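You operate a simulated robot arm through the tools that you are given. There is no shell and no other tool. Be economical: measure what you need, move in short steps, check, and stop when the job is done.

Carry out the task below with a simulated two-armed robot. There is one attempt and no reset: what you move stays moved.

Task
On the top of the big grey block, pour about 80 ml from the jug into the bowl, holding that steady with the other hand, and put the jug back.

It is judged by the outcome, as a careful person would: the job done as asked, and still so three seconds after it is handed in. It fails if anything else is knocked over, pushed out of place, dropped, spilled or broken.

Robot
Two 7-joint arms with two-finger parallel grippers on one trunk, on a base that drives. Base frame: it is fixed to the floor where the robot stands at the start and does not move with it; the origin is under the middle of the robot, x ahead of it, y to its left, z up; the surface under the hand at the start is at about z = 79. Units: cm, degrees, N and s.
The left shoulder is at the start at [2, 13.8, 117.5], the right one opposite. With the tool pointing down near the work surface each hand reaches from about 10 to 50 cm from the robot's upright axis, wherever it stands, measured 20 degrees to its own side. Payload 1.57 kg a hand.
The tool frame of a hand sits at the grasp point between the pads (the TCP): z along the fingers, y along the line on which they close. The tips reach 3 cm beyond it. Largest opening 8 cm; finger width 1.7, thickness 1.2; the body of the gripper, 4 by 8.2 cm, starts 8 cm behind the TCP.
Orientation is that of the tool frame in the base frame, as [roll, pitch, yaw] about the fixed x, y, z axes, in that order (R = Rz(yaw) Ry(pitch) Rx(roll)). With the fingers straight down and closing along the base's y, the tool's x points along the base's -x, its y along +y and its z along -z.

Tools
- The arms move only by the tool arm_command. It takes "left_increments", "right_increments" or both (then of equal length, played together; a hand with none holds still); each is a list of rows, each a list of 3 entries, a list of its own where there are three numbers: the shift along the tool's x, y, z in cm, then the turn, a rotation vector about the tool's x, y, z in degrees, then the opening in per cent of the stroke, from 0 (shut) to 100 (fully open). In form: [[[x, y, z], [wx, wy, wz], fingers], ...]. A call has 1 to 8 rows; each row shifts and turns the commanded pose from where the row before left it, along the tool's axes as they then stand. Each row takes 0.2 s and may step no farther than 5 cm and 8.6 degrees from the row before; otherwise, or with a gripper value out of range, the whole call is refused. Where a pose cannot be reached the arm comes as near as it can. A force on the tool above 40 N (or 10 N above the force at the start of the call, whichever is more), or a blocked arm, ends the call early, and 0.2 s more pass. Each finger travels about 4.5 cm/s and halts on what it meets, pressing with about 30 N; the grip force reading is that of the motor and also rises with nothing between the fingers. The clock runs only during rows and for 0.2 s after the last one: add rows that do not move to give the fingers time. It gives the time, the measured TCP pose, the force on the tool (base axes), the opening and the grip force at its end, in the units of the frame above (readings bear some noise), with the torque about the TCP (base axes, N m) and any sound that the robot's microphone picked up, and new pictures: "pictures" is both (left out), scene, wrist or none (wrist: the cameras of the hands that moved).
- Cameras (640 x 400 px; columns grow to the right, rows downward): "scene" is now at [19.36, -0.1, 108.63]; the picture's right is [0.01, -1.00, 0.00], its down [-0.30, -0.00, -0.95] and it looks along [0.95, 0.01, -0.30] (base axes); focal length 214 px, centre (320, 200). "left" rides on the left gripper at [7.2, 0.7, -12.2] in its tool frame; the picture's right is [-0.09, 1.00, 0.00], its down [-0.84, -0.08, -0.54] and it looks along [-0.54, -0.05, 0.84] (tool axes); focal length 238 px, centre (320, 200). "right" rides on the right gripper at [7.2, -0.7, -12.2] in its tool frame; the picture's right is [0.09, 1.00, 0.00], its down [-0.84, 0.08, -0.54] and it looks along [-0.54, 0.05, 0.84] (tool axes); focal length 238 px, centre (320, 200). There is no depth. A picture from a camera that has moved, and an enlarged one, comes with that camera's place and axes in the base frame and with its lens.
- slide_trunk(by): slides the trunk up (or, below 0, down) by that many cm; the arms and the scene camera ride with it, the base frame stays. It gives what a move gives, with no picture.
- roll_base(legs): drives the robot by 1 to 6 legs, each [ahead, left, turn to the left] in cm, cm and degrees, along the robot's own axes; the way and the turn of a leg run together, so that a leg with both is an arc; at most 150 cm and 180 degrees a leg. The arms and the cameras ride along, it lands a little off, and it stops where it bumps. It gives what a move gives, and a new picture of the scene camera.
- aim_head(pan, tilt): turns the head with the scene camera to pan (to the left, within 60 degrees either way) and tilt (down, from -29 to 69), counted from straight ahead of the robot. It gives what a move gives, and a new picture of the scene camera.
- enlarge(camera, box): a new picture of the part [left, top, right, bottom] of that camera's present view, enlarged. It takes no simulated time.
- close_job(): hands the job in; it is judged then, once.

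Work in short steps. Places have to be worked out from the pictures, the camera data and where the tool is seen: move nearer, look again, correct. Check each grasp and each placing, and mend what went wrong. You have 120 turns and 260 pictures in all, those below and enlarged ones among them. Open the grippers and draw the arms clear of the work before you hand the job in, unless the task says otherwise; then end with one line.

The tools are called as name(argument=value, ...) on one line, values as JSON. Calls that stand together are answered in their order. arm_command: Moves the arms, as the interface text tells. Its arguments: {"type":"object","properties":{"left_increments":{"type":"array","items":{"type":"array"}},"right_increments":{"type":"array","items":{"type":"array"}},"pictures":{"type":"string","enum":["both","scene","wrist","none"]}},"required":[]} The other tools are called the same way: slide_trunk (by) slides the trunk up or down; roll_base (legs) drives the base; aim_head (pan, tilt) turns the head that bears the scene camera; enlarge (camera, box) takes an enlarged picture of a part of a camera's view; close_job () hands the job in.

At the start:

```text
time_s: 0.0
left_position: [30.53, 12.15, 104.46]
left_ee_rot: [179.9, -34.5, -179.4]
left_wrist_force: [-0.7, -0.7, 0.3]
left_wrist_torque: [-0.02, -0.01, 0.0]
left_gripper_width: 7.99
left_grasp_force: 0.0
right_position: [35.33, -13.18, 102.88]
right_ee_rot: [179.9, -29.4, 179.6]
right_wrist_force: [0.3, -0.8, 1.2]
right_wrist_torque: [0.01, 0.01, 0.0]
right_gripper_width: 7.99
right_grasp_force: 0.1
trunk travel left (down, up): [-55.0, 69.0]
robot x, y, heading: [-0.01, 0.37, -0.2]
head pan, tilt: [0.5, 17.6]
```

scene: 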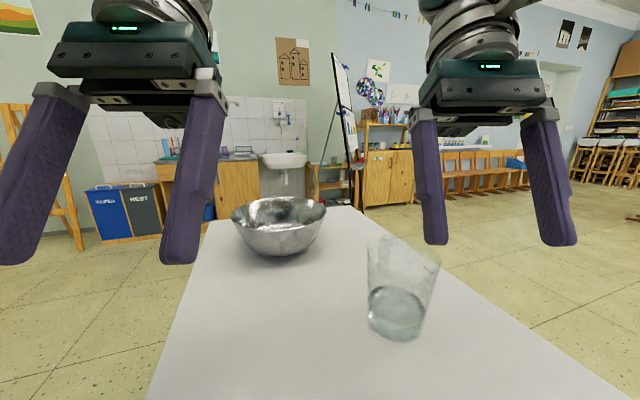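
right: 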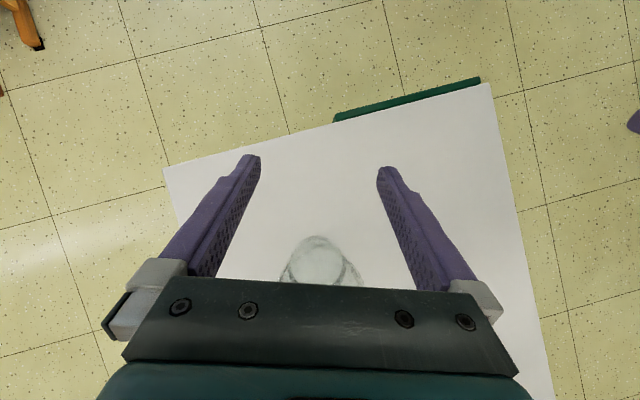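
left: 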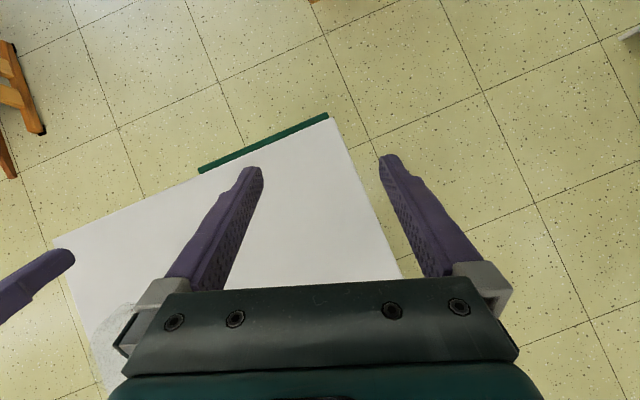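

The scene shows a metal bowl near (68, 11) and a clear vessel near (47, -13). I'll look closer at both.

enlarge(camera="scene", box=[340, 210, 480, 350])

enlarge(camera="scene", box=[200, 170, 380, 280])

aim_head(pan=0, tilt=40)

```text
2.86 times, centred on (410, 280) of scene
camera zoom: at [19.36, -0.1, 108.63], right [0.01, -1.0, 0.0], down [-0.3, 0.0, -0.95], along [0.95, 0.01, -0.3], focal length 613 px, centre (63, -29)
```

zoom: 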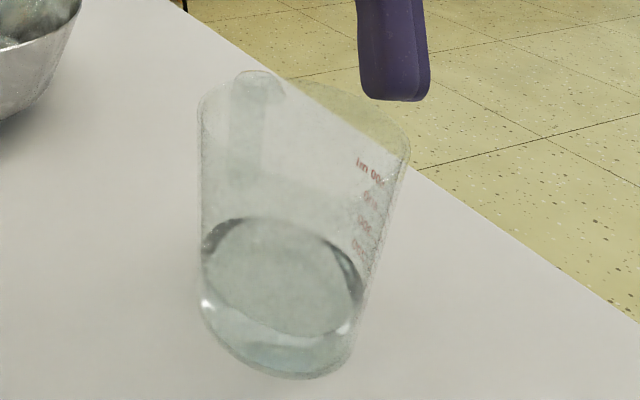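

```text
3.56 times, centred on (290, 225) of scene
camera zoom: at [19.36, -0.1, 108.63], right [0.01, -1.0, 0.0], down [-0.3, 0.0, -0.95], along [0.95, 0.01, -0.3], focal length 763 px, centre (427, 111)
```

zoom: 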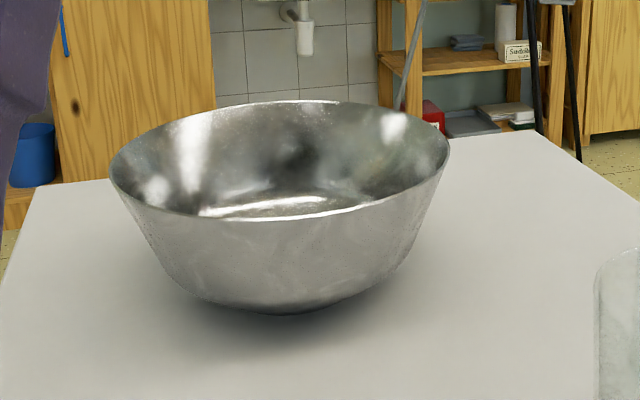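

```text
time_s: 0.9
left_position: [30.36, 12.21, 104.35]
left_ee_rot: [-179.9, -34.6, -179.3]
left_wrist_force: [0.2, -0.3, -0.7]
left_wrist_torque: [0.0, 0.0, -0.05]
left_gripper_width: 7.98
left_grasp_force: 0.0
right_position: [35.36, -13.29, 102.88]
right_ee_rot: [179.9, -29.5, 179.6]
right_wrist_force: [-0.3, -0.1, 0.4]
right_wrist_torque: [0.01, 0.0, 0.02]
right_gripper_width: 8.01
right_grasp_force: 0.1
trunk travel left (down, up): [-55.0, 69.0]
robot x, y, heading: [-0.28, -0.2, -0.0]
head pan, tilt: [0.0, 40.0]
camera scene: at [18.53, -0.19, 105.1], right [0.0, -1.0, 0.0], down [-0.64, 0.0, -0.77], along [0.77, 0.0, -0.64], focal length 214 px, centre (320, 200)
```

scene: 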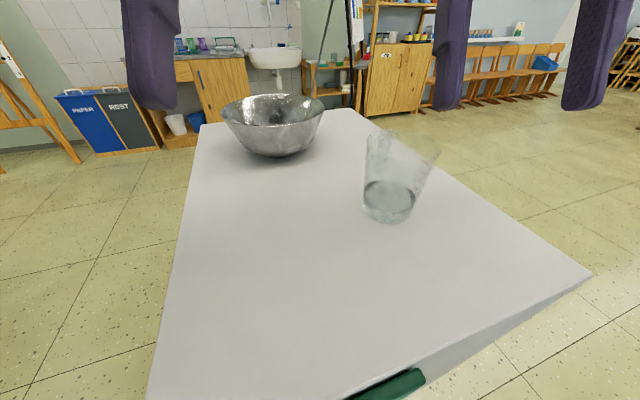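

I'll zoom on the jug to find its handle and level.

enlarge(camera="scene", box=[350, 115, 450, 235])

```text
3.33 times, centred on (400, 175) of scene
camera zoom: at [18.53, -0.19, 105.1], right [0.0, -1.0, 0.0], down [-0.64, 0.0, -0.77], along [0.77, 0.0, -0.64], focal length 715 px, centre (53, 283)
```

zoom: 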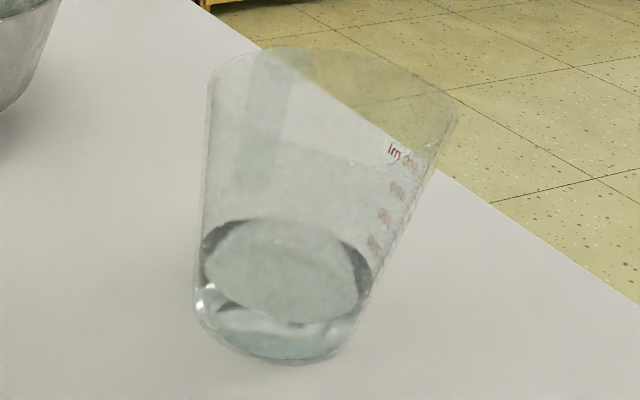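

The handle seems to be on the far side. I'll raise the trunk for a steeper view of the jug and bowl.

slide_trunk(by=40)

aim_head(pan=0, tilt=55)

enlarge(camera="scene", box=[250, 100, 450, 225])

```text
time_s: 4.7
left_position: [30.47, 12.2, 144.4]
left_ee_rot: [180.0, -34.6, -179.3]
left_wrist_force: [-0.5, -0.5, -0.1]
left_wrist_torque: [0.01, 0.01, 0.01]
left_gripper_width: 7.98
left_grasp_force: 0.0
right_position: [35.3, -13.28, 142.87]
right_ee_rot: [180.0, -29.5, 179.6]
right_wrist_force: [-0.2, -0.6, 0.0]
right_wrist_torque: [-0.01, 0.0, -0.03]
right_gripper_width: 8.01
right_grasp_force: 0.0
trunk travel left (down, up): [-95.0, 29.0]
robot x, y, heading: [0.04, -0.25, 0.2]
head pan, tilt: [0.0, 40.0]
```

```text
time_s: 5.5
left_position: [30.46, 12.2, 144.37]
left_ee_rot: [-180.0, -34.6, -179.5]
left_wrist_force: [0.1, 0.5, -0.2]
left_wrist_torque: [-0.06, 0.03, 0.0]
left_gripper_width: 8.02
left_grasp_force: 0.0
right_position: [35.13, -13.21, 142.96]
right_ee_rot: [179.9, -29.4, 179.5]
right_wrist_force: [-0.4, 0.5, 0.5]
right_wrist_torque: [-0.01, 0.01, 0.03]
right_gripper_width: 7.98
right_grasp_force: 0.0
trunk travel left (down, up): [-95.0, 29.0]
robot x, y, heading: [-0.09, -0.14, 0.1]
head pan, tilt: [0.0, 55.0]
camera scene: at [17.24, -0.19, 143.03], right [0.0, -1.0, 0.0], down [-0.82, 0.0, -0.57], along [0.57, 0.0, -0.82], focal length 214 px, centre (320, 200)
```

scene: 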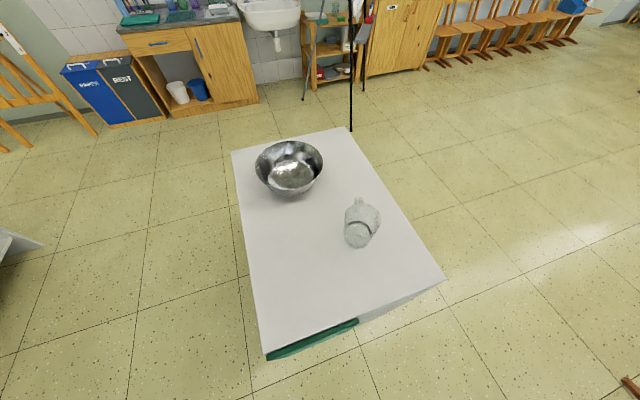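

```text
3.20 times, centred on (350, 162) of scene
camera zoom: at [17.24, -0.19, 143.03], right [0.0, -1.0, 0.0], down [-0.82, 0.0, -0.57], along [0.57, 0.0, -0.82], focal length 686 px, centre (224, 320)
```

zoom: 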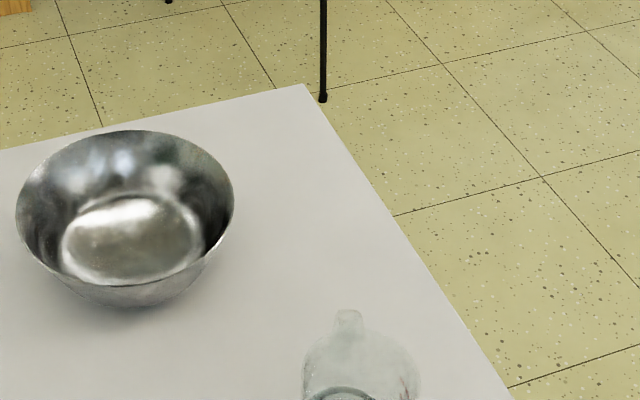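

Now a zoom on the jug in this steep view.

enlarge(camera="scene", box=[322, 185, 402, 260])

enlarge(camera="scene", box=[240, 125, 340, 210])

```text
5.33 times, centred on (362, 222) of scene
camera zoom: at [17.24, -0.19, 143.03], right [0.0, -1.0, 0.0], down [-0.82, 0.0, -0.57], along [0.57, 0.0, -0.82], focal length 1144 px, centre (96, 80)
```

zoom: 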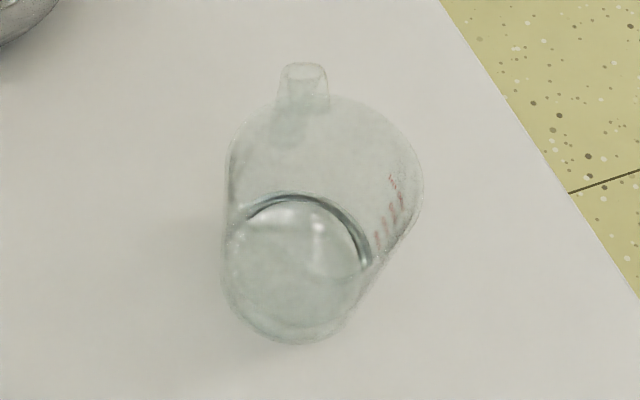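

```text
4.71 times, centred on (290, 168) of scene
camera zoom: at [17.24, -0.19, 143.03], right [0.0, -1.0, 0.0], down [-0.82, 0.0, -0.57], along [0.57, 0.0, -0.82], focal length 1009 px, centre (461, 353)
```

zoom: 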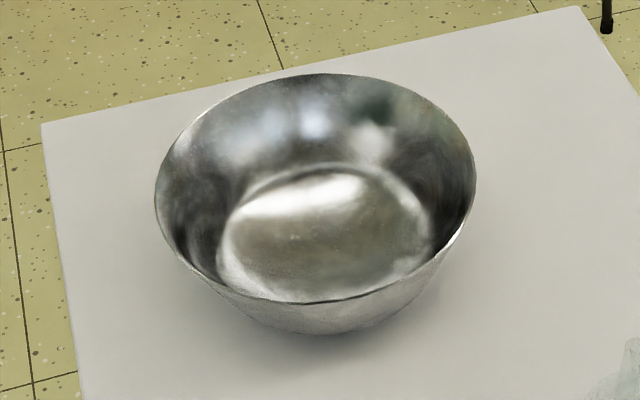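

The jug axis is near (47.4, -12.4), rim about 10 cm high, with the handle pointing +x (away). Working from the block's right side (jug near, bowl beyond) looks best, so I'll drive round there, keeping clear of the block.

roll_base(legs=[[-25, 0, 0], [0, -75, 0], [116, 0, 0], [0, 0, 107]])

```text
time_s: 20.9
left_position: [70.43, -50.45, 144.35]
left_ee_rot: [180.0, -34.6, -73.1]
left_wrist_force: [0.3, -0.7, -0.8]
left_wrist_torque: [0.02, 0.0, 0.01]
left_gripper_width: 8.02
left_grasp_force: 0.0
right_position: [93.55, -38.83, 142.83]
right_ee_rot: [180.0, -29.6, -74.2]
right_wrist_force: [0.3, 0.3, -0.2]
right_wrist_torque: [0.0, -0.03, 0.0]
right_gripper_width: 8.01
right_grasp_force: 0.0
trunk travel left (down, up): [-95.0, 29.0]
robot x, y, heading: [90.48, -76.41, 106.2]
head pan, tilt: [0.0, 55.0]
camera scene: at [85.83, -60.02, 143.03], right [0.96, 0.28, 0.0], down [0.23, -0.79, -0.57], along [-0.16, 0.55, -0.82], focal length 214 px, centre (320, 200)
```

scene: 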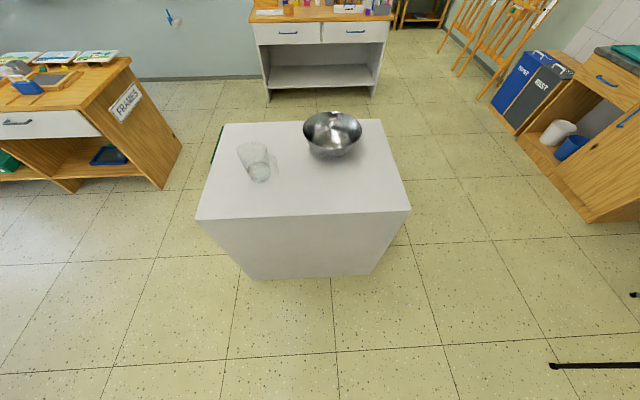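

Clear view from the right side. I'll lower the trunk to view the jug almost horizontally and read its profile and level.

slide_trunk(by=-52)

aim_head(pan=25, tilt=8)

```text
refused: -52 is not a number from -40 to 40
```

```text
time_s: 22.1
left_position: [70.47, -50.48, 144.33]
left_ee_rot: [180.0, -34.7, -73.3]
left_wrist_force: [-0.7, 0.6, 0.8]
left_wrist_torque: [0.02, 0.0, 0.01]
left_gripper_width: 8.0
left_grasp_force: 0.1
right_position: [93.45, -38.76, 142.82]
right_ee_rot: [179.9, -29.6, -74.2]
right_wrist_force: [0.1, 0.1, 0.0]
right_wrist_torque: [-0.02, 0.02, 0.03]
right_gripper_width: 7.99
right_grasp_force: 0.0
trunk travel left (down, up): [-95.0, 29.0]
robot x, y, heading: [90.47, -76.05, 106.2]
head pan, tilt: [25.0, 8.0]
camera scene: at [81.74, -59.98, 150.18], right [0.75, 0.66, 0.0], down [0.09, -0.11, -0.99], along [-0.65, 0.75, -0.14], focal length 214 px, centre (320, 200)
```

scene: 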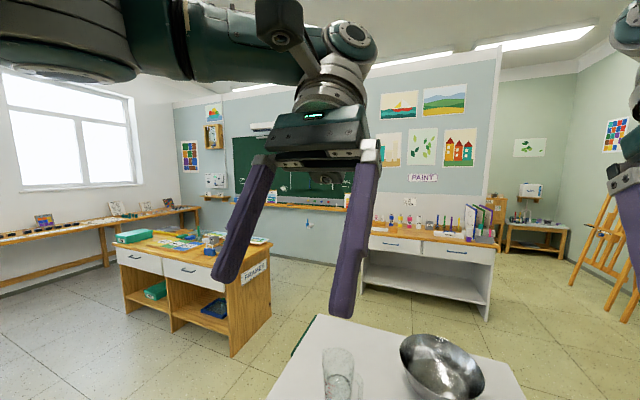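

The left hand would block the line to the jug; I'll move it aside to its left and lower the trunk.

arm_command(left_increments=[[[0, 5, 0], [0, 0, 0], 100], [[0, 5, 0], [0, 0, 0], 100], [[0, 5, 0], [0, 0, 0], 100], [[0, 3, 0], [0, 0, 0], 100]], pictures="none")

slide_trunk(by=-40)

slide_trunk(by=-14)

aim_head(pan=22, tilt=10)

```text
time_s: 22.9
left_position: [57.65, -57.09, 139.5]
left_ee_rot: [179.6, -45.3, -73.6]
left_wrist_force: [0.1, 0.4, -0.1]
left_wrist_torque: [0.0, -0.02, 0.03]
left_gripper_width: 7.99
left_grasp_force: 0.0
right_position: [93.45, -38.81, 142.94]
right_ee_rot: [179.9, -29.5, -74.3]
right_wrist_force: [-0.1, -0.5, 0.4]
right_wrist_torque: [0.0, 0.0, -0.02]
right_gripper_width: 8.01
right_grasp_force: 0.1
trunk travel left (down, up): [-95.0, 29.0]
robot x, y, heading: [90.43, -76.25, 106.1]
head pan, tilt: [25.0, 8.0]
stopped in row 4 (left hand): the arm was blocked; the commanded pose is now the measured one
```

```text
time_s: 26.7
left_position: [57.67, -57.08, 99.48]
left_ee_rot: [179.5, -45.2, -73.6]
left_wrist_force: [-0.4, 0.1, -0.5]
left_wrist_torque: [-0.03, -0.03, 0.02]
left_gripper_width: 8.01
left_grasp_force: 0.0
right_position: [93.5, -38.78, 102.84]
right_ee_rot: [179.9, -29.4, -74.3]
right_wrist_force: [-0.1, 0.2, 0.7]
right_wrist_torque: [0.01, 0.01, -0.02]
right_gripper_width: 8.01
right_grasp_force: 0.1
trunk travel left (down, up): [-55.0, 69.0]
robot x, y, heading: [90.4, -76.31, 106.0]
head pan, tilt: [25.0, 8.0]
```

```text
time_s: 28.4
left_position: [57.7, -57.16, 85.43]
left_ee_rot: [179.4, -45.4, -73.7]
left_wrist_force: [0.5, 0.1, 0.3]
left_wrist_torque: [-0.03, 0.02, 0.04]
left_gripper_width: 7.98
left_grasp_force: 0.1
right_position: [93.5, -38.88, 88.78]
right_ee_rot: [180.0, -29.5, -74.3]
right_wrist_force: [0.2, -0.6, -0.4]
right_wrist_torque: [-0.02, 0.0, 0.0]
right_gripper_width: 8.01
right_grasp_force: 0.1
trunk travel left (down, up): [-41.0, 83.0]
robot x, y, heading: [90.8, -76.66, 106.1]
head pan, tilt: [25.0, 8.0]
```

```text
time_s: 29.0
left_position: [57.77, -57.17, 85.46]
left_ee_rot: [179.5, -45.3, -73.5]
left_wrist_force: [1.4, 0.9, -0.1]
left_wrist_torque: [-0.01, -0.04, 0.01]
left_gripper_width: 8.02
left_grasp_force: 0.0
right_position: [93.4, -38.74, 88.94]
right_ee_rot: [179.9, -29.4, -74.3]
right_wrist_force: [0.9, 0.5, 0.5]
right_wrist_torque: [-0.01, 0.01, -0.02]
right_gripper_width: 8.02
right_grasp_force: 0.0
trunk travel left (down, up): [-41.0, 83.0]
robot x, y, heading: [90.46, -76.35, 106.1]
head pan, tilt: [22.0, 10.0]
camera scene: at [82.09, -59.64, 95.87], right [0.79, 0.62, 0.0], down [0.11, -0.14, -0.98], along [-0.61, 0.77, -0.17], focal length 214 px, centre (320, 200)
```

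scene: 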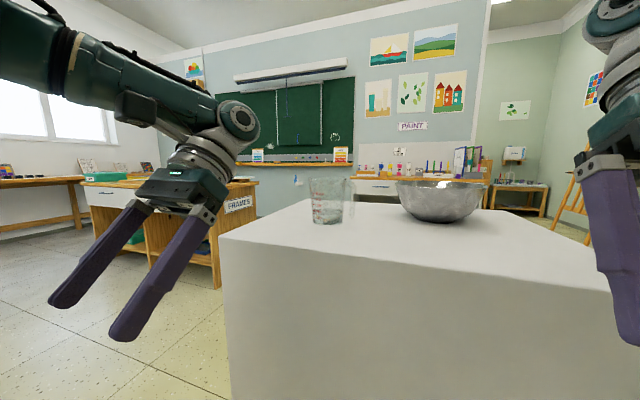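

Jug and bowl visible from the side now; zooming in.

enlarge(camera="scene", box=[296, 168, 366, 232])

enlarge(camera="scene", box=[385, 165, 495, 235])

```text
6.25 times, centred on (331, 200) of scene
camera zoom: at [82.09, -59.64, 95.87], right [0.79, 0.62, 0.0], down [0.11, -0.14, -0.98], along [-0.61, 0.77, -0.17], focal length 1340 px, centre (251, 200)
```

zoom: 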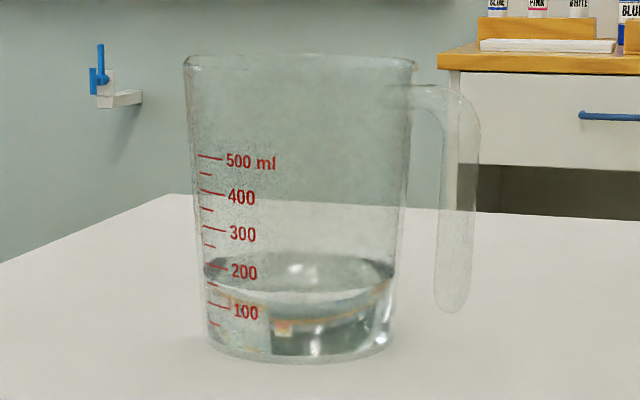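

```text
5.71 times, centred on (440, 200) of scene
camera zoom: at [82.09, -59.64, 95.87], right [0.79, 0.62, 0.0], down [0.11, -0.14, -0.98], along [-0.61, 0.77, -0.17], focal length 1226 px, centre (-366, 200)
```

zoom: 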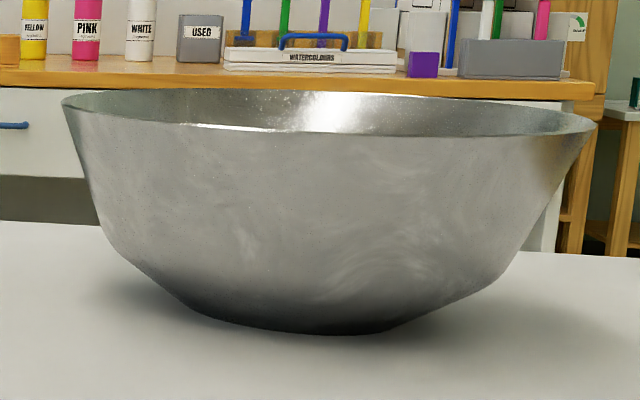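

The jug reads about 190 ml (marks to 500), its rim is at z≈92, and the strap handle spans z≈82–91 at about (55, -12). Plan: the right hand takes the handle from its +x side with fingers 45° down, and the left hand pinches the bowl's near rim. First I'll raise the trunk and drive up to the block.

enlarge(camera="scene", box=[312, 192, 346, 226])

slide_trunk(by=34)

roll_base(legs=[[35.5, 2.6, 0]])

aim_head(pan=0, tilt=48)

```text
11.76 times, centred on (329, 209) of scene
camera zoom: at [82.09, -59.64, 95.87], right [0.79, 0.62, 0.0], down [0.11, -0.14, -0.98], along [-0.61, 0.77, -0.17], focal length 2523 px, centre (214, 94)
```

zoom: 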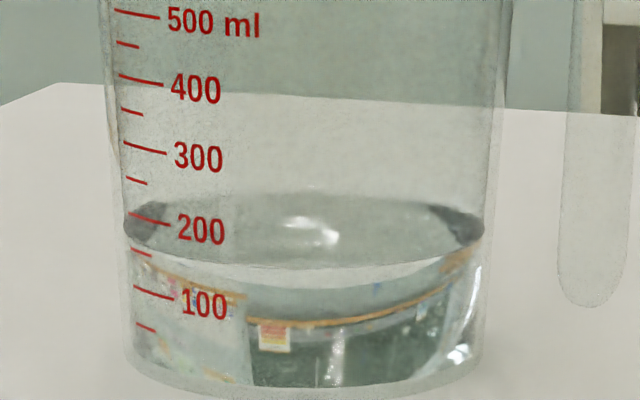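

```text
time_s: 32.4
left_position: [57.72, -57.16, 119.52]
left_ee_rot: [179.5, -45.3, -73.6]
left_wrist_force: [-0.6, -0.2, -0.2]
left_wrist_torque: [-0.01, 0.01, -0.01]
left_gripper_width: 8.01
left_grasp_force: 0.1
right_position: [93.46, -38.83, 122.93]
right_ee_rot: [179.9, -29.3, -74.3]
right_wrist_force: [-0.7, -0.6, 0.0]
right_wrist_torque: [-0.02, -0.01, 0.0]
right_gripper_width: 8.01
right_grasp_force: 0.1
trunk travel left (down, up): [-75.0, 49.0]
robot x, y, heading: [90.31, -76.45, 106.3]
head pan, tilt: [22.0, 10.0]
```

```text
time_s: 34.7
left_position: [45.42, -23.7, 119.51]
left_ee_rot: [179.6, -45.3, -73.7]
left_wrist_force: [0.1, 0.4, 0.3]
left_wrist_torque: [0.0, 0.02, -0.01]
left_gripper_width: 7.98
left_grasp_force: 0.0
right_position: [81.31, -5.48, 122.93]
right_ee_rot: [179.9, -29.5, -74.3]
right_wrist_force: [0.5, -0.5, 0.0]
right_wrist_torque: [0.01, 0.01, 0.02]
right_gripper_width: 7.98
right_grasp_force: 0.0
trunk travel left (down, up): [-75.0, 49.0]
robot x, y, heading: [78.06, -43.05, 105.8]
head pan, tilt: [22.0, 10.0]
camera scene: at [69.8, -26.34, 129.86], right [0.79, 0.62, 0.0], down [0.11, -0.14, -0.98], along [-0.61, 0.78, -0.17], focal length 214 px, centre (320, 200)
```

scene: 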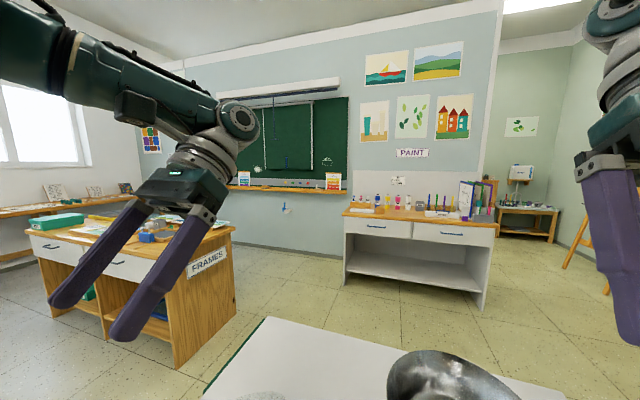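

```text
time_s: 35.7
left_position: [45.25, -23.68, 119.47]
left_ee_rot: [179.6, -45.3, -73.8]
left_wrist_force: [-0.5, 0.1, -1.1]
left_wrist_torque: [0.02, -0.02, 0.03]
left_gripper_width: 8.01
left_grasp_force: 0.1
right_position: [81.24, -5.45, 122.86]
right_ee_rot: [179.9, -29.5, -74.4]
right_wrist_force: [0.5, -0.2, -0.4]
right_wrist_torque: [0.01, -0.02, 0.0]
right_gripper_width: 7.99
right_grasp_force: 0.0
trunk travel left (down, up): [-75.0, 49.0]
robot x, y, heading: [78.11, -43.18, 106.0]
head pan, tilt: [0.0, 48.0]
camera scene: at [73.34, -26.09, 123.96], right [0.96, 0.28, 0.0], down [0.21, -0.71, -0.67], along [-0.19, 0.64, -0.74], focal length 214 px, centre (320, 200)
```

scene: 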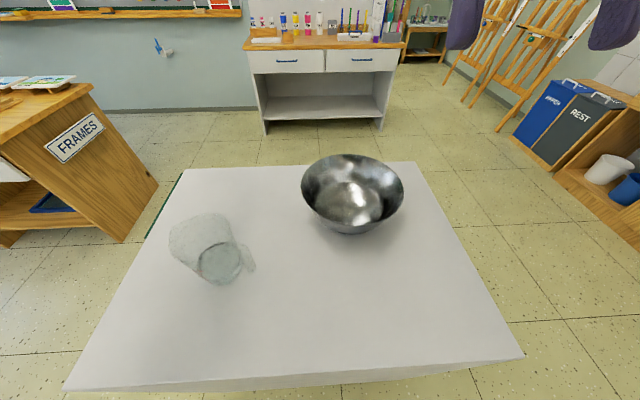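

Level is about 160–175 ml. I'll start swinging the right hand (high up, clear of everything) to point toward −x.

arm_command(right_increments=[[[0, 0, 0], [-4.18, 0, 7.4], 100], [[0, 0, 0], [-4.18, 0, 7.4], 100], [[0, 0, 0], [-4.18, 0, 7.4], 100], [[0, 0, 0], [-4.18, 0, 7.4], 100], [[0, 0, 0], [-4.18, 0, 7.4], 100], [[0, 0, 0], [-4.18, 0, 7.4], 100]], pictures="none")

```text
time_s: 37.1
left_position: [45.26, -23.84, 119.51]
left_ee_rot: [179.6, -45.3, -73.8]
left_wrist_force: [0.7, -0.8, -0.1]
left_wrist_torque: [0.01, -0.01, 0.01]
left_gripper_width: 7.99
left_grasp_force: 0.0
right_position: [81.25, -5.45, 122.78]
right_ee_rot: [179.8, -29.6, -125.6]
right_wrist_force: [0.5, -0.6, 0.5]
right_wrist_torque: [0.02, 0.02, 0.0]
right_gripper_width: 8.02
right_grasp_force: 0.0
trunk travel left (down, up): [-75.0, 49.0]
robot x, y, heading: [78.17, -43.22, 106.1]
head pan, tilt: [0.0, 48.0]
```

The swing tracks well; I'll finish the yaw and add the extra pitch.

arm_command(right_increments=[[[0, 0, 0], [-4.18, 0, 7.4], 100], [[0, 0, 0], [-4.18, 0, 7.4], 100], [[0, 0, 0], [-4.18, 0, 7.4], 100], [[0, 0, 0], [-4.18, 0, 7.4], 100], [[0, 0, 0], [-4.18, 0, 7.4], 100], [[0, 0, 0], [-4.18, 0, 7.4], 100], [[0, 0, 0], [-1.6, 7, 2.9], 100], [[0, 0, 0], [0, 8.4, 0], 100]], pictures="none")

```text
time_s: 38.9
left_position: [45.43, -23.72, 119.42]
left_ee_rot: [179.6, -45.3, -73.7]
left_wrist_force: [0.6, 0.7, 0.4]
left_wrist_torque: [0.0, 0.0, 0.02]
left_gripper_width: 7.97
left_grasp_force: 0.0
right_position: [81.34, -5.63, 122.92]
right_ee_rot: [-179.7, -45.0, 179.9]
right_wrist_force: [0.1, 0.2, 0.3]
right_wrist_torque: [0.0, 0.02, 0.02]
right_gripper_width: 8.0
right_grasp_force: 0.1
trunk travel left (down, up): [-75.0, 49.0]
robot x, y, heading: [77.96, -42.89, 106.4]
head pan, tilt: [0.0, 48.0]
```

Orientation reached (180, -45, 180). Now translate right over to x≈66, y≈-12, and lower the trunk by 20.

arm_command(right_increments=[[[2.7, -1.6, 2.7], [0, 0, 0], 100], [[2.7, -1.6, 2.7], [0, 0, 0], 100], [[2.7, -1.6, 2.7], [0, 0, 0], 100], [[2.7, -1.6, 2.7], [0, 0, 0], 100]], pictures="none")

slide_trunk(by=-20)

enlarge(camera="right", box=[0, 0, 640, 400])

enlarge(camera="scene", box=[0, 0, 640, 400])

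```text
time_s: 39.9
left_position: [45.46, -23.78, 119.43]
left_ee_rot: [179.6, -45.3, -73.7]
left_wrist_force: [0.6, 0.2, -0.1]
left_wrist_torque: [0.01, -0.01, -0.01]
left_gripper_width: 7.99
left_grasp_force: 0.1
right_position: [65.95, -12.07, 122.73]
right_ee_rot: [-179.5, -44.9, 179.9]
right_wrist_force: [1.0, 0.4, 0.7]
right_wrist_torque: [0.0, 0.01, -0.01]
right_gripper_width: 7.99
right_grasp_force: 0.0
trunk travel left (down, up): [-75.0, 49.0]
robot x, y, heading: [78.24, -43.0, 106.0]
head pan, tilt: [0.0, 48.0]
```

```text
time_s: 42.1
left_position: [45.52, -23.62, 99.53]
left_ee_rot: [179.6, -45.3, -73.6]
left_wrist_force: [-0.2, 1.2, 0.8]
left_wrist_torque: [0.0, 0.01, 0.0]
left_gripper_width: 7.99
left_grasp_force: 0.1
right_position: [66.0, -11.96, 102.7]
right_ee_rot: [-179.6, -44.9, -180.0]
right_wrist_force: [0.6, 0.5, 0.4]
right_wrist_torque: [0.06, 0.0, -0.01]
right_gripper_width: 8.01
right_grasp_force: 0.0
trunk travel left (down, up): [-55.0, 69.0]
robot x, y, heading: [78.2, -42.88, 106.1]
head pan, tilt: [0.0, 48.0]
```

```text
1.00 times, centred on (320, 200) of right (not enlarged: the box is as wide or as high as the picture)
camera zoom: at [69.76, -12.55, 116.51], right [-0.07, 1.0, 0.06], down [0.97, 0.08, -0.21], along [-0.21, 0.04, -0.98], focal length 238 px, centre (320, 200)
```

zoom: 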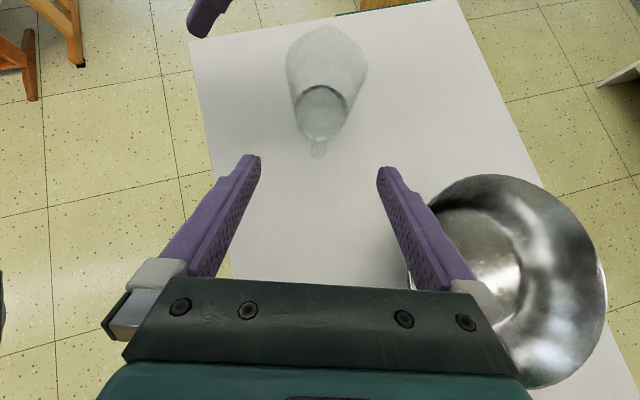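

```text
1.00 times, centred on (320, 200) of scene (not enlarged: the box is as wide or as high as the picture)
camera zoom: at [73.35, -26.09, 103.95], right [0.96, 0.28, 0.0], down [0.21, -0.71, -0.67], along [-0.18, 0.64, -0.74], focal length 214 px, centre (320, 200)
```

zoom: 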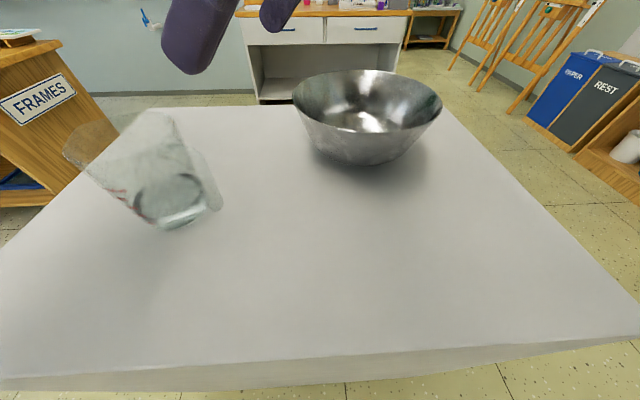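

The handle sits centred between the fingers' columns in the wrist view. Zoom to refine its position.

enlarge(camera="right", box=[260, 10, 400, 180])

enlarge(camera="scene", box=[50, 90, 250, 240])

```text
2.35 times, centred on (330, 95) of right
camera zoom: at [69.76, -12.55, 116.51], right [-0.07, 1.0, 0.06], down [0.97, 0.08, -0.21], along [-0.21, 0.04, -0.98], focal length 561 px, centre (296, 447)
```

zoom: 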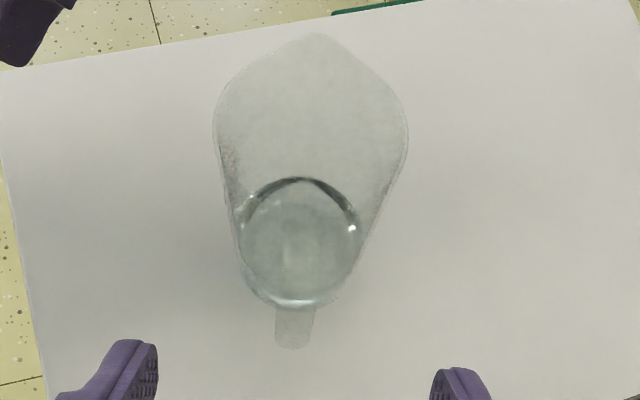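

```text
2.67 times, centred on (150, 165) of scene
camera zoom: at [73.35, -26.09, 103.95], right [0.96, 0.28, 0.0], down [0.21, -0.71, -0.67], along [-0.18, 0.64, -0.74], focal length 572 px, centre (773, 293)
```

zoom: 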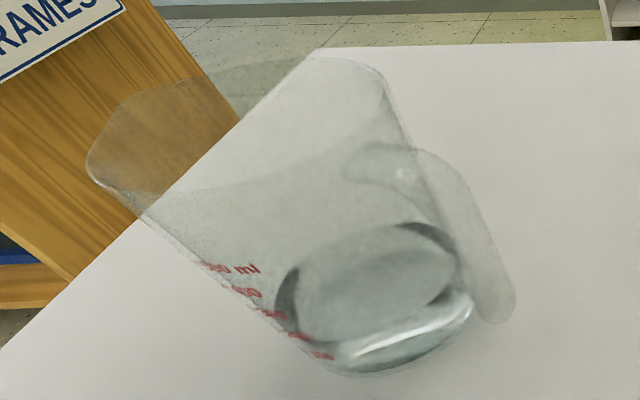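

The spout is opposite the handle; strap centre is (55.1, -11.9), z 82–91. I'll advance most of the way and check.

arm_command(right_increments=[[[-3.46, 0, 2], [0, 0, 0], 100], [[0, 0.06, 4], [0, 0, 0], 100], [[0, 0, 4], [0, 0, 0], 100], [[0, 0, 3], [0, 0, 0], 100]], pictures="both")

```text
time_s: 43.1
left_position: [45.38, -23.79, 99.52]
left_ee_rot: [179.5, -45.3, -73.7]
left_wrist_force: [0.7, -0.5, 0.5]
left_wrist_torque: [0.01, 0.02, 0.0]
left_gripper_width: 8.0
left_grasp_force: 0.0
right_position: [59.31, -11.97, 91.27]
right_ee_rot: [-179.6, -44.8, 180.0]
right_wrist_force: [-0.3, -0.2, 0.4]
right_wrist_torque: [-0.02, -0.01, 0.01]
right_gripper_width: 8.01
right_grasp_force: 0.0
trunk travel left (down, up): [-55.0, 69.0]
robot x, y, heading: [78.36, -43.35, 105.9]
head pan, tilt: [0.0, 48.0]
camera scene: at [73.33, -26.1, 103.95], right [0.96, 0.28, 0.0], down [0.21, -0.71, -0.67], along [-0.18, 0.64, -0.74], focal length 214 px, centre (320, 200)
camera right: at [63.05, -12.54, 105.01], right [-0.07, 1.0, 0.06], down [0.97, 0.08, -0.21], along [-0.21, 0.04, -0.98], focal length 238 px, centre (320, 200)
```

scene: 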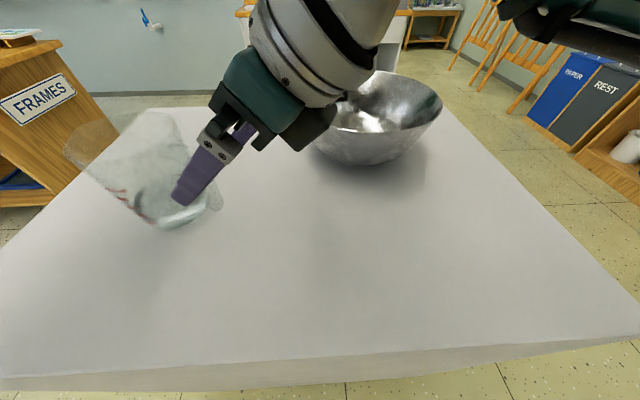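
right: 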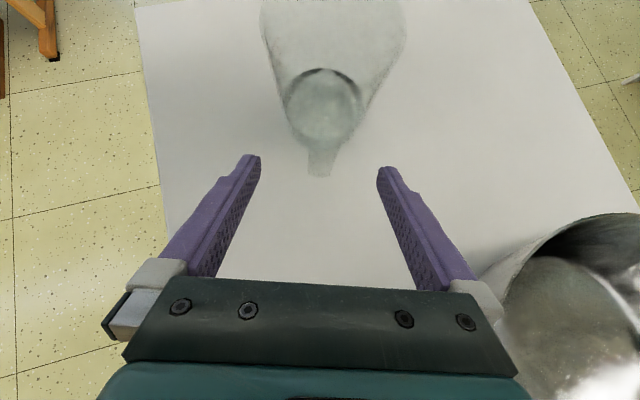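

Handle remains centred. Advance 5.6 cm and look before closing.

arm_command(right_increments=[[[-0.1, 0.05, 3], [0, 0, 0], 100], [[0, 0, 2.6], [0, 0, 0], 100], [[0, 0, 0], [0, 0, 0], 100]], pictures="both")

enlarge(camera="scene", box=[60, 90, 280, 240])

```text
time_s: 43.9
left_position: [45.59, -23.72, 99.53]
left_ee_rot: [179.6, -45.4, -73.7]
left_wrist_force: [-0.2, -0.4, -0.3]
left_wrist_torque: [0.04, 0.01, -0.02]
left_gripper_width: 8.02
left_grasp_force: 0.1
right_position: [55.45, -11.98, 87.21]
right_ee_rot: [-179.6, -44.8, 179.9]
right_wrist_force: [-0.6, -1.3, 0.2]
right_wrist_torque: [-0.01, 0.01, 0.02]
right_gripper_width: 7.97
right_grasp_force: 0.1
trunk travel left (down, up): [-55.0, 69.0]
robot x, y, heading: [78.16, -43.07, 105.7]
head pan, tilt: [0.0, 48.0]
camera scene: at [73.35, -26.09, 103.95], right [0.96, 0.28, 0.0], down [0.21, -0.71, -0.67], along [-0.18, 0.64, -0.74], focal length 214 px, centre (320, 200)
camera right: at [59.18, -12.61, 100.94], right [-0.07, 1.0, 0.06], down [0.97, 0.08, -0.21], along [-0.21, 0.04, -0.98], focal length 238 px, centre (320, 200)
```

scene: 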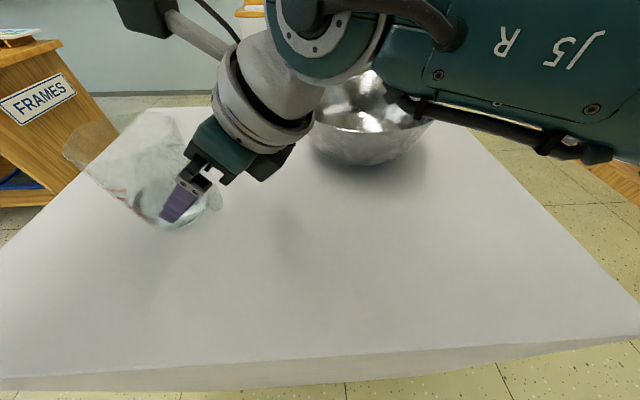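
right: 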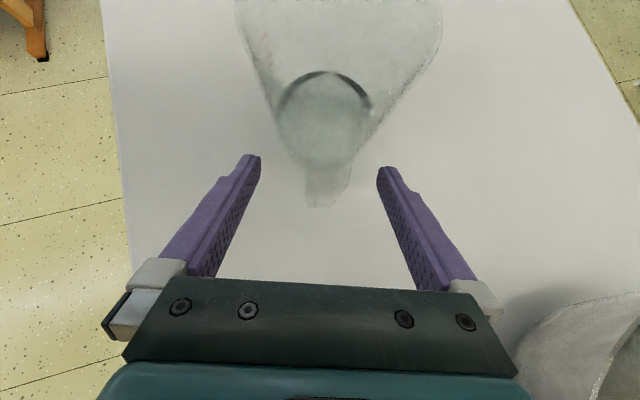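

```text
2.67 times, centred on (170, 165) of scene
camera zoom: at [73.35, -26.09, 103.95], right [0.96, 0.28, 0.0], down [0.21, -0.71, -0.67], along [-0.18, 0.64, -0.74], focal length 572 px, centre (720, 293)
```

zoom: 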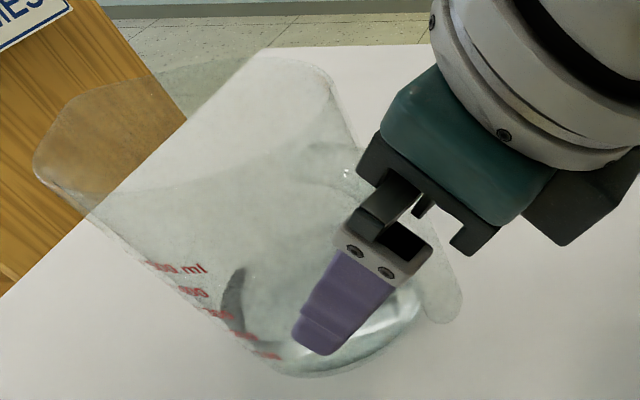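

Fingers straddle the strap, with the TCP at the strap. Closing.

arm_command(right_increments=[[[0, 0, 0], [0, 0, 0], 50], [[0, 0, 0], [0, 0, 0], 30], [[0, 0, 0], [0, 0, 0], 10], [[0, 0, 0], [0, 0, 0], 0], [[0, 0, 0], [0, 0, 0], 0], [[0, 0, 0], [0, 0, 0], 0]], pictures="both")

```text
time_s: 45.3
left_position: [45.39, -23.78, 99.53]
left_ee_rot: [179.6, -45.2, -73.8]
left_wrist_force: [0.8, 0.1, 0.3]
left_wrist_torque: [-0.03, -0.03, 0.0]
left_gripper_width: 8.0
left_grasp_force: 0.1
right_position: [55.56, -12.16, 87.31]
right_ee_rot: [-179.5, -44.9, 179.9]
right_wrist_force: [0.0, 1.4, 0.8]
right_wrist_torque: [0.15, 0.08, -0.06]
right_gripper_width: 2.17
right_grasp_force: 29.7
trunk travel left (down, up): [-55.0, 69.0]
robot x, y, heading: [78.34, -42.9, 106.1]
head pan, tilt: [0.0, 48.0]
camera scene: at [73.35, -26.08, 103.95], right [0.96, 0.28, 0.0], down [0.21, -0.71, -0.67], along [-0.18, 0.64, -0.74], focal length 214 px, centre (320, 200)
camera right: at [59.21, -12.58, 100.97], right [-0.07, 1.0, 0.06], down [0.97, 0.08, -0.21], along [-0.21, 0.04, -0.98], focal length 238 px, centre (320, 200)
```

scene: 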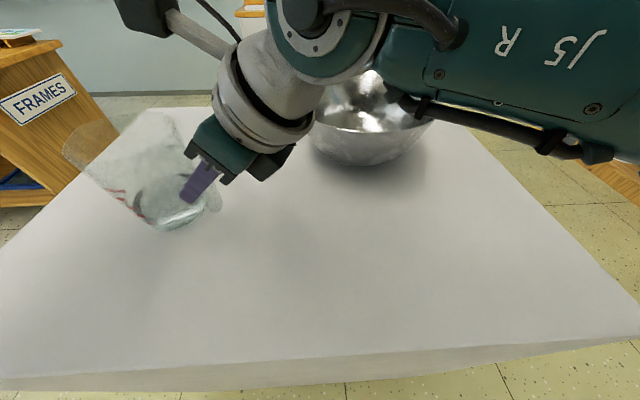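
right: 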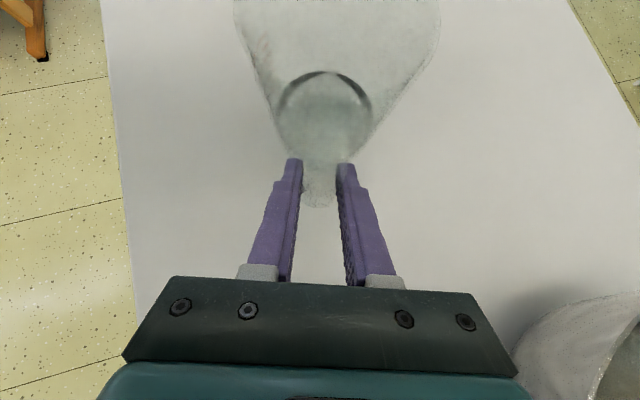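

Gripped (2.17 cm, 30 N). Test lift of 2 cm.

arm_command(right_increments=[[[0.35, 0, -0.35], [0, 0, 0], 0], [[0.35, 0, -0.35], [0, 0, 0], 0], [[0.7, 0, -0.7], [0, 0, 0], 0], [[0, 0, 0], [0, 0, 0], 0], [[0, 0, 0], [0, 0, 0], 0]], pictures="both")

```text
time_s: 46.5
left_position: [45.46, -23.74, 99.53]
left_ee_rot: [179.5, -45.3, -73.8]
left_wrist_force: [1.1, -0.5, 0.0]
left_wrist_torque: [-0.03, -0.01, 0.04]
left_gripper_width: 8.02
left_grasp_force: 0.0
right_position: [55.4, -12.05, 89.12]
right_ee_rot: [-179.6, -44.9, 180.0]
right_wrist_force: [0.9, -0.7, 1.1]
right_wrist_torque: [0.0, 0.19, 0.02]
right_gripper_width: 2.19
right_grasp_force: 30.1
trunk travel left (down, up): [-55.0, 69.0]
robot x, y, heading: [77.96, -43.07, 106.1]
head pan, tilt: [0.0, 48.0]
camera scene: at [73.36, -26.09, 103.95], right [0.96, 0.28, 0.0], down [0.21, -0.71, -0.67], along [-0.18, 0.64, -0.74], focal length 214 px, centre (320, 200)
camera right: at [59.11, -12.6, 102.89], right [-0.07, 1.0, 0.06], down [0.97, 0.08, -0.21], along [-0.21, 0.04, -0.98], focal length 238 px, centre (320, 200)
```

scene: 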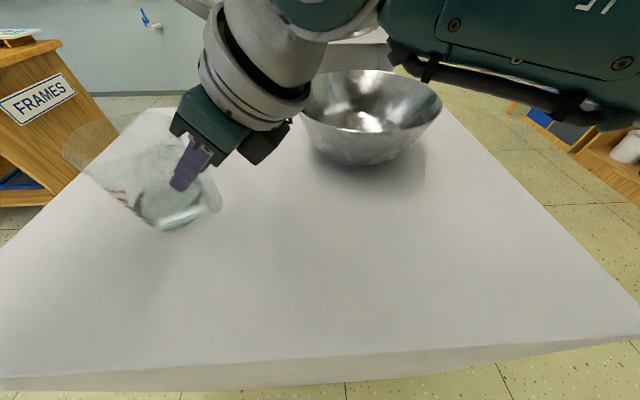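
right: 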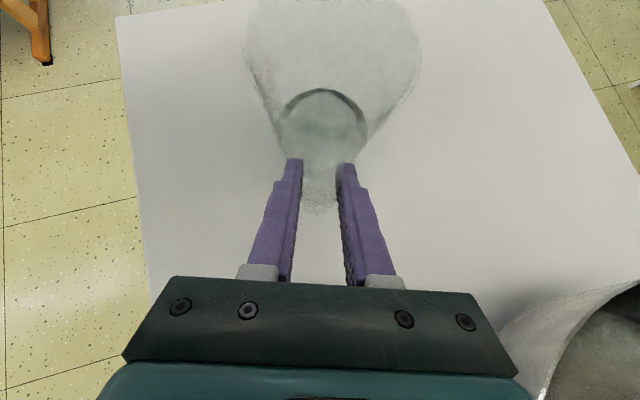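

The jug appears not to have risen; zooming to see whether the fingers slid.

enlarge(camera="scene", box=[60, 90, 280, 240])

enlarge(camera="right", box=[230, 80, 410, 300])

```text
2.67 times, centred on (170, 165) of scene
camera zoom: at [73.36, -26.09, 103.95], right [0.96, 0.28, 0.0], down [0.21, -0.71, -0.67], along [-0.18, 0.64, -0.74], focal length 572 px, centre (720, 293)
```

zoom: 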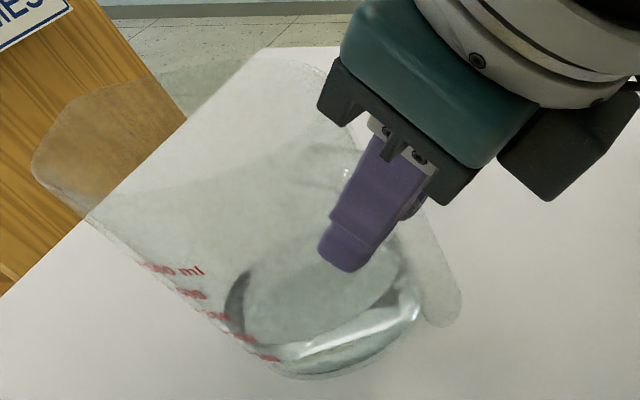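

```text
1.82 times, centred on (320, 190) of right
camera zoom: at [59.11, -12.6, 102.89], right [-0.07, 1.0, 0.06], down [0.97, 0.08, -0.21], along [-0.21, 0.04, -0.98], focal length 433 px, centre (320, 218)
```

zoom: 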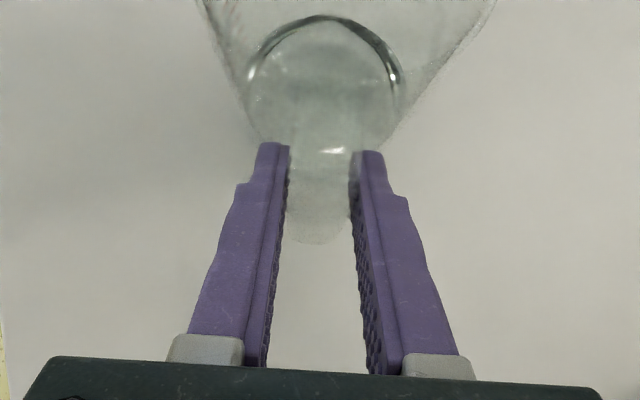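

The fingers slid up the strap while the jug stayed put. I'll test slip force with a tiny 0.4 cm raise.

arm_command(right_increments=[[[0.14, 0, -0.14], [0, 0, 0], 0], [[0.14, 0, -0.14], [0, 0, 0], 0]], pictures="none")

enlarge(camera="scene", box=[60, 90, 280, 240])

```text
time_s: 47.1
left_position: [45.53, -23.67, 99.48]
left_ee_rot: [179.6, -45.4, -73.7]
left_wrist_force: [0.7, 0.5, -0.3]
left_wrist_torque: [0.04, 0.01, -0.01]
left_gripper_width: 7.97
left_grasp_force: 0.1
right_position: [55.56, -12.0, 89.55]
right_ee_rot: [-179.5, -44.8, 179.9]
right_wrist_force: [-0.6, 0.0, -3.0]
right_wrist_torque: [0.01, -0.2, -0.01]
right_gripper_width: 2.18
right_grasp_force: 29.8
trunk travel left (down, up): [-55.0, 69.0]
robot x, y, heading: [78.25, -43.28, 106.2]
head pan, tilt: [0.0, 48.0]
```

```text
2.67 times, centred on (170, 165) of scene
camera zoom: at [73.36, -26.1, 103.94], right [0.96, 0.28, 0.0], down [0.21, -0.71, -0.67], along [-0.18, 0.64, -0.74], focal length 572 px, centre (720, 293)
```

zoom: 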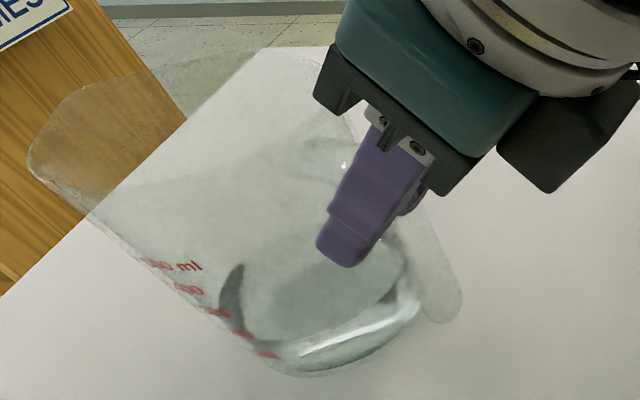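

Now it holds load (-3 N). Raise another 1 cm and look.

arm_command(right_increments=[[[0.2, 0, -0.2], [0, 0, 0], 0], [[0.2, 0, -0.2], [0, 0, 0], 0], [[0.3, 0, -0.3], [0, 0, 0], 0], [[0, 0, 0], [0, 0, 0], 0]], pictures="none")

enlarge(camera="scene", box=[60, 90, 280, 240])

```text
time_s: 48.1
left_position: [45.33, -23.81, 99.52]
left_ee_rot: [179.5, -45.2, -73.7]
left_wrist_force: [0.1, -0.3, 0.4]
left_wrist_torque: [0.0, 0.04, 0.01]
left_gripper_width: 7.99
left_grasp_force: 0.0
right_position: [55.48, -11.97, 90.63]
right_ee_rot: [-179.6, -45.0, 179.9]
right_wrist_force: [0.4, 0.4, -3.6]
right_wrist_torque: [-0.02, -0.23, 0.01]
right_gripper_width: 2.22
right_grasp_force: 29.6
trunk travel left (down, up): [-55.0, 69.0]
robot x, y, heading: [78.16, -42.89, 106.3]
head pan, tilt: [0.0, 48.0]
```

```text
2.67 times, centred on (170, 165) of scene
camera zoom: at [73.36, -26.11, 103.94], right [0.96, 0.28, 0.0], down [0.21, -0.71, -0.67], along [-0.18, 0.64, -0.74], focal length 572 px, centre (720, 293)
```

zoom: 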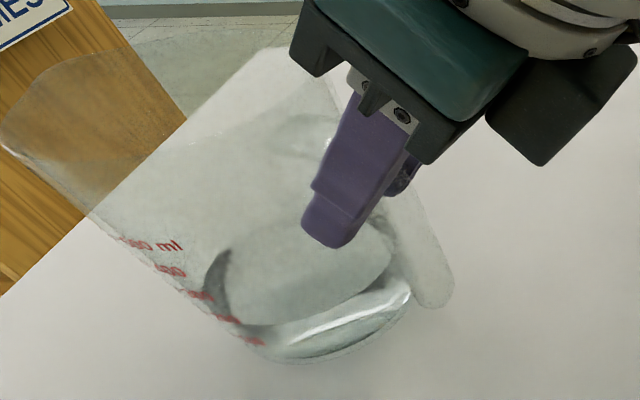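

The jug is lifted and holding (weight ≈3.6 N; it sits on the block at TCP z≈89.4). The left hand is too near above it, so I'll raise the left hand first, while starting to level its pitch.

arm_command(left_increments=[[[2.8, 0, -2.8], [0, 0, 0], 100], [[2.8, 0, -2.8], [0, 0, 0], 100], [[2.8, 0, -2.8], [0, 0, 0], 100], [[2.8, 0, -2.8], [0, 0, 0], 100], [[0, 0, 0], [0, -8.4, 0], 100], [[0, 0, 0], [0, -8.4, 0], 100], [[0, 0, 0], [0, -8.4, 0], 100]], pictures="scene")

```text
time_s: 48.6
left_position: [46.22, -28.24, 98.28]
left_ee_rot: [-179.5, -60.3, -72.9]
left_wrist_force: [0.2, 0.2, -0.2]
left_wrist_torque: [-0.02, 0.0, -0.03]
left_gripper_width: 8.0
left_grasp_force: 0.0
right_position: [55.49, -12.06, 90.3]
right_ee_rot: [-179.6, -44.7, 179.9]
right_wrist_force: [-0.3, -0.6, -2.7]
right_wrist_torque: [0.0, -0.23, 0.01]
right_gripper_width: 2.17
right_grasp_force: 30.0
trunk travel left (down, up): [-55.0, 69.0]
robot x, y, heading: [77.91, -43.09, 106.1]
head pan, tilt: [0.0, 48.0]
stopped in row 2 (left hand): the arm was blocked; the commanded pose is now the measured one
camera scene: at [73.37, -26.09, 103.94], right [0.96, 0.28, 0.0], down [0.21, -0.71, -0.67], along [-0.18, 0.64, -0.74], focal length 214 px, centre (320, 200)
```

scene: 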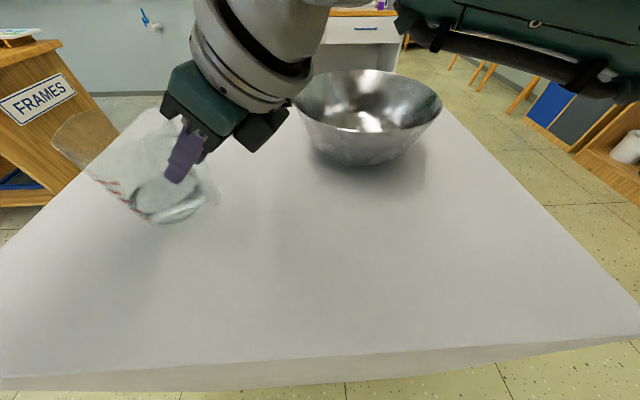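

The left arm is at a joint limit; I'll level its pitch first (which swings its body up, away from the jug).

arm_command(left_increments=[[[0, 0, 0], [0, -8.4, 0], 100], [[0, 0, 0], [0, -8.4, 0], 100], [[0, 0, 0], [0, -8.4, 0], 100], [[0, 0, 0], [0, -8.4, 0], 100], [[0, 0, 0], [0, -8.4, 0], 100], [[0, 0, 0], [0, -8.4, 0], 100], [[0, 0, 0], [0, -8.4, 0], 100]], pictures="none")

```text
time_s: 50.2
left_position: [46.27, -28.1, 98.43]
left_ee_rot: [-179.8, -1.3, -72.5]
left_wrist_force: [0.1, -0.2, 0.3]
left_wrist_torque: [-0.01, 0.01, 0.0]
left_gripper_width: 8.0
left_grasp_force: 0.0
right_position: [55.47, -12.07, 90.5]
right_ee_rot: [-179.6, -44.8, 179.9]
right_wrist_force: [0.3, -0.1, -2.8]
right_wrist_torque: [0.01, -0.2, -0.01]
right_gripper_width: 2.16
right_grasp_force: 29.7
trunk travel left (down, up): [-55.0, 69.0]
robot x, y, heading: [78.27, -43.2, 106.1]
head pan, tilt: [0.0, 48.0]
```

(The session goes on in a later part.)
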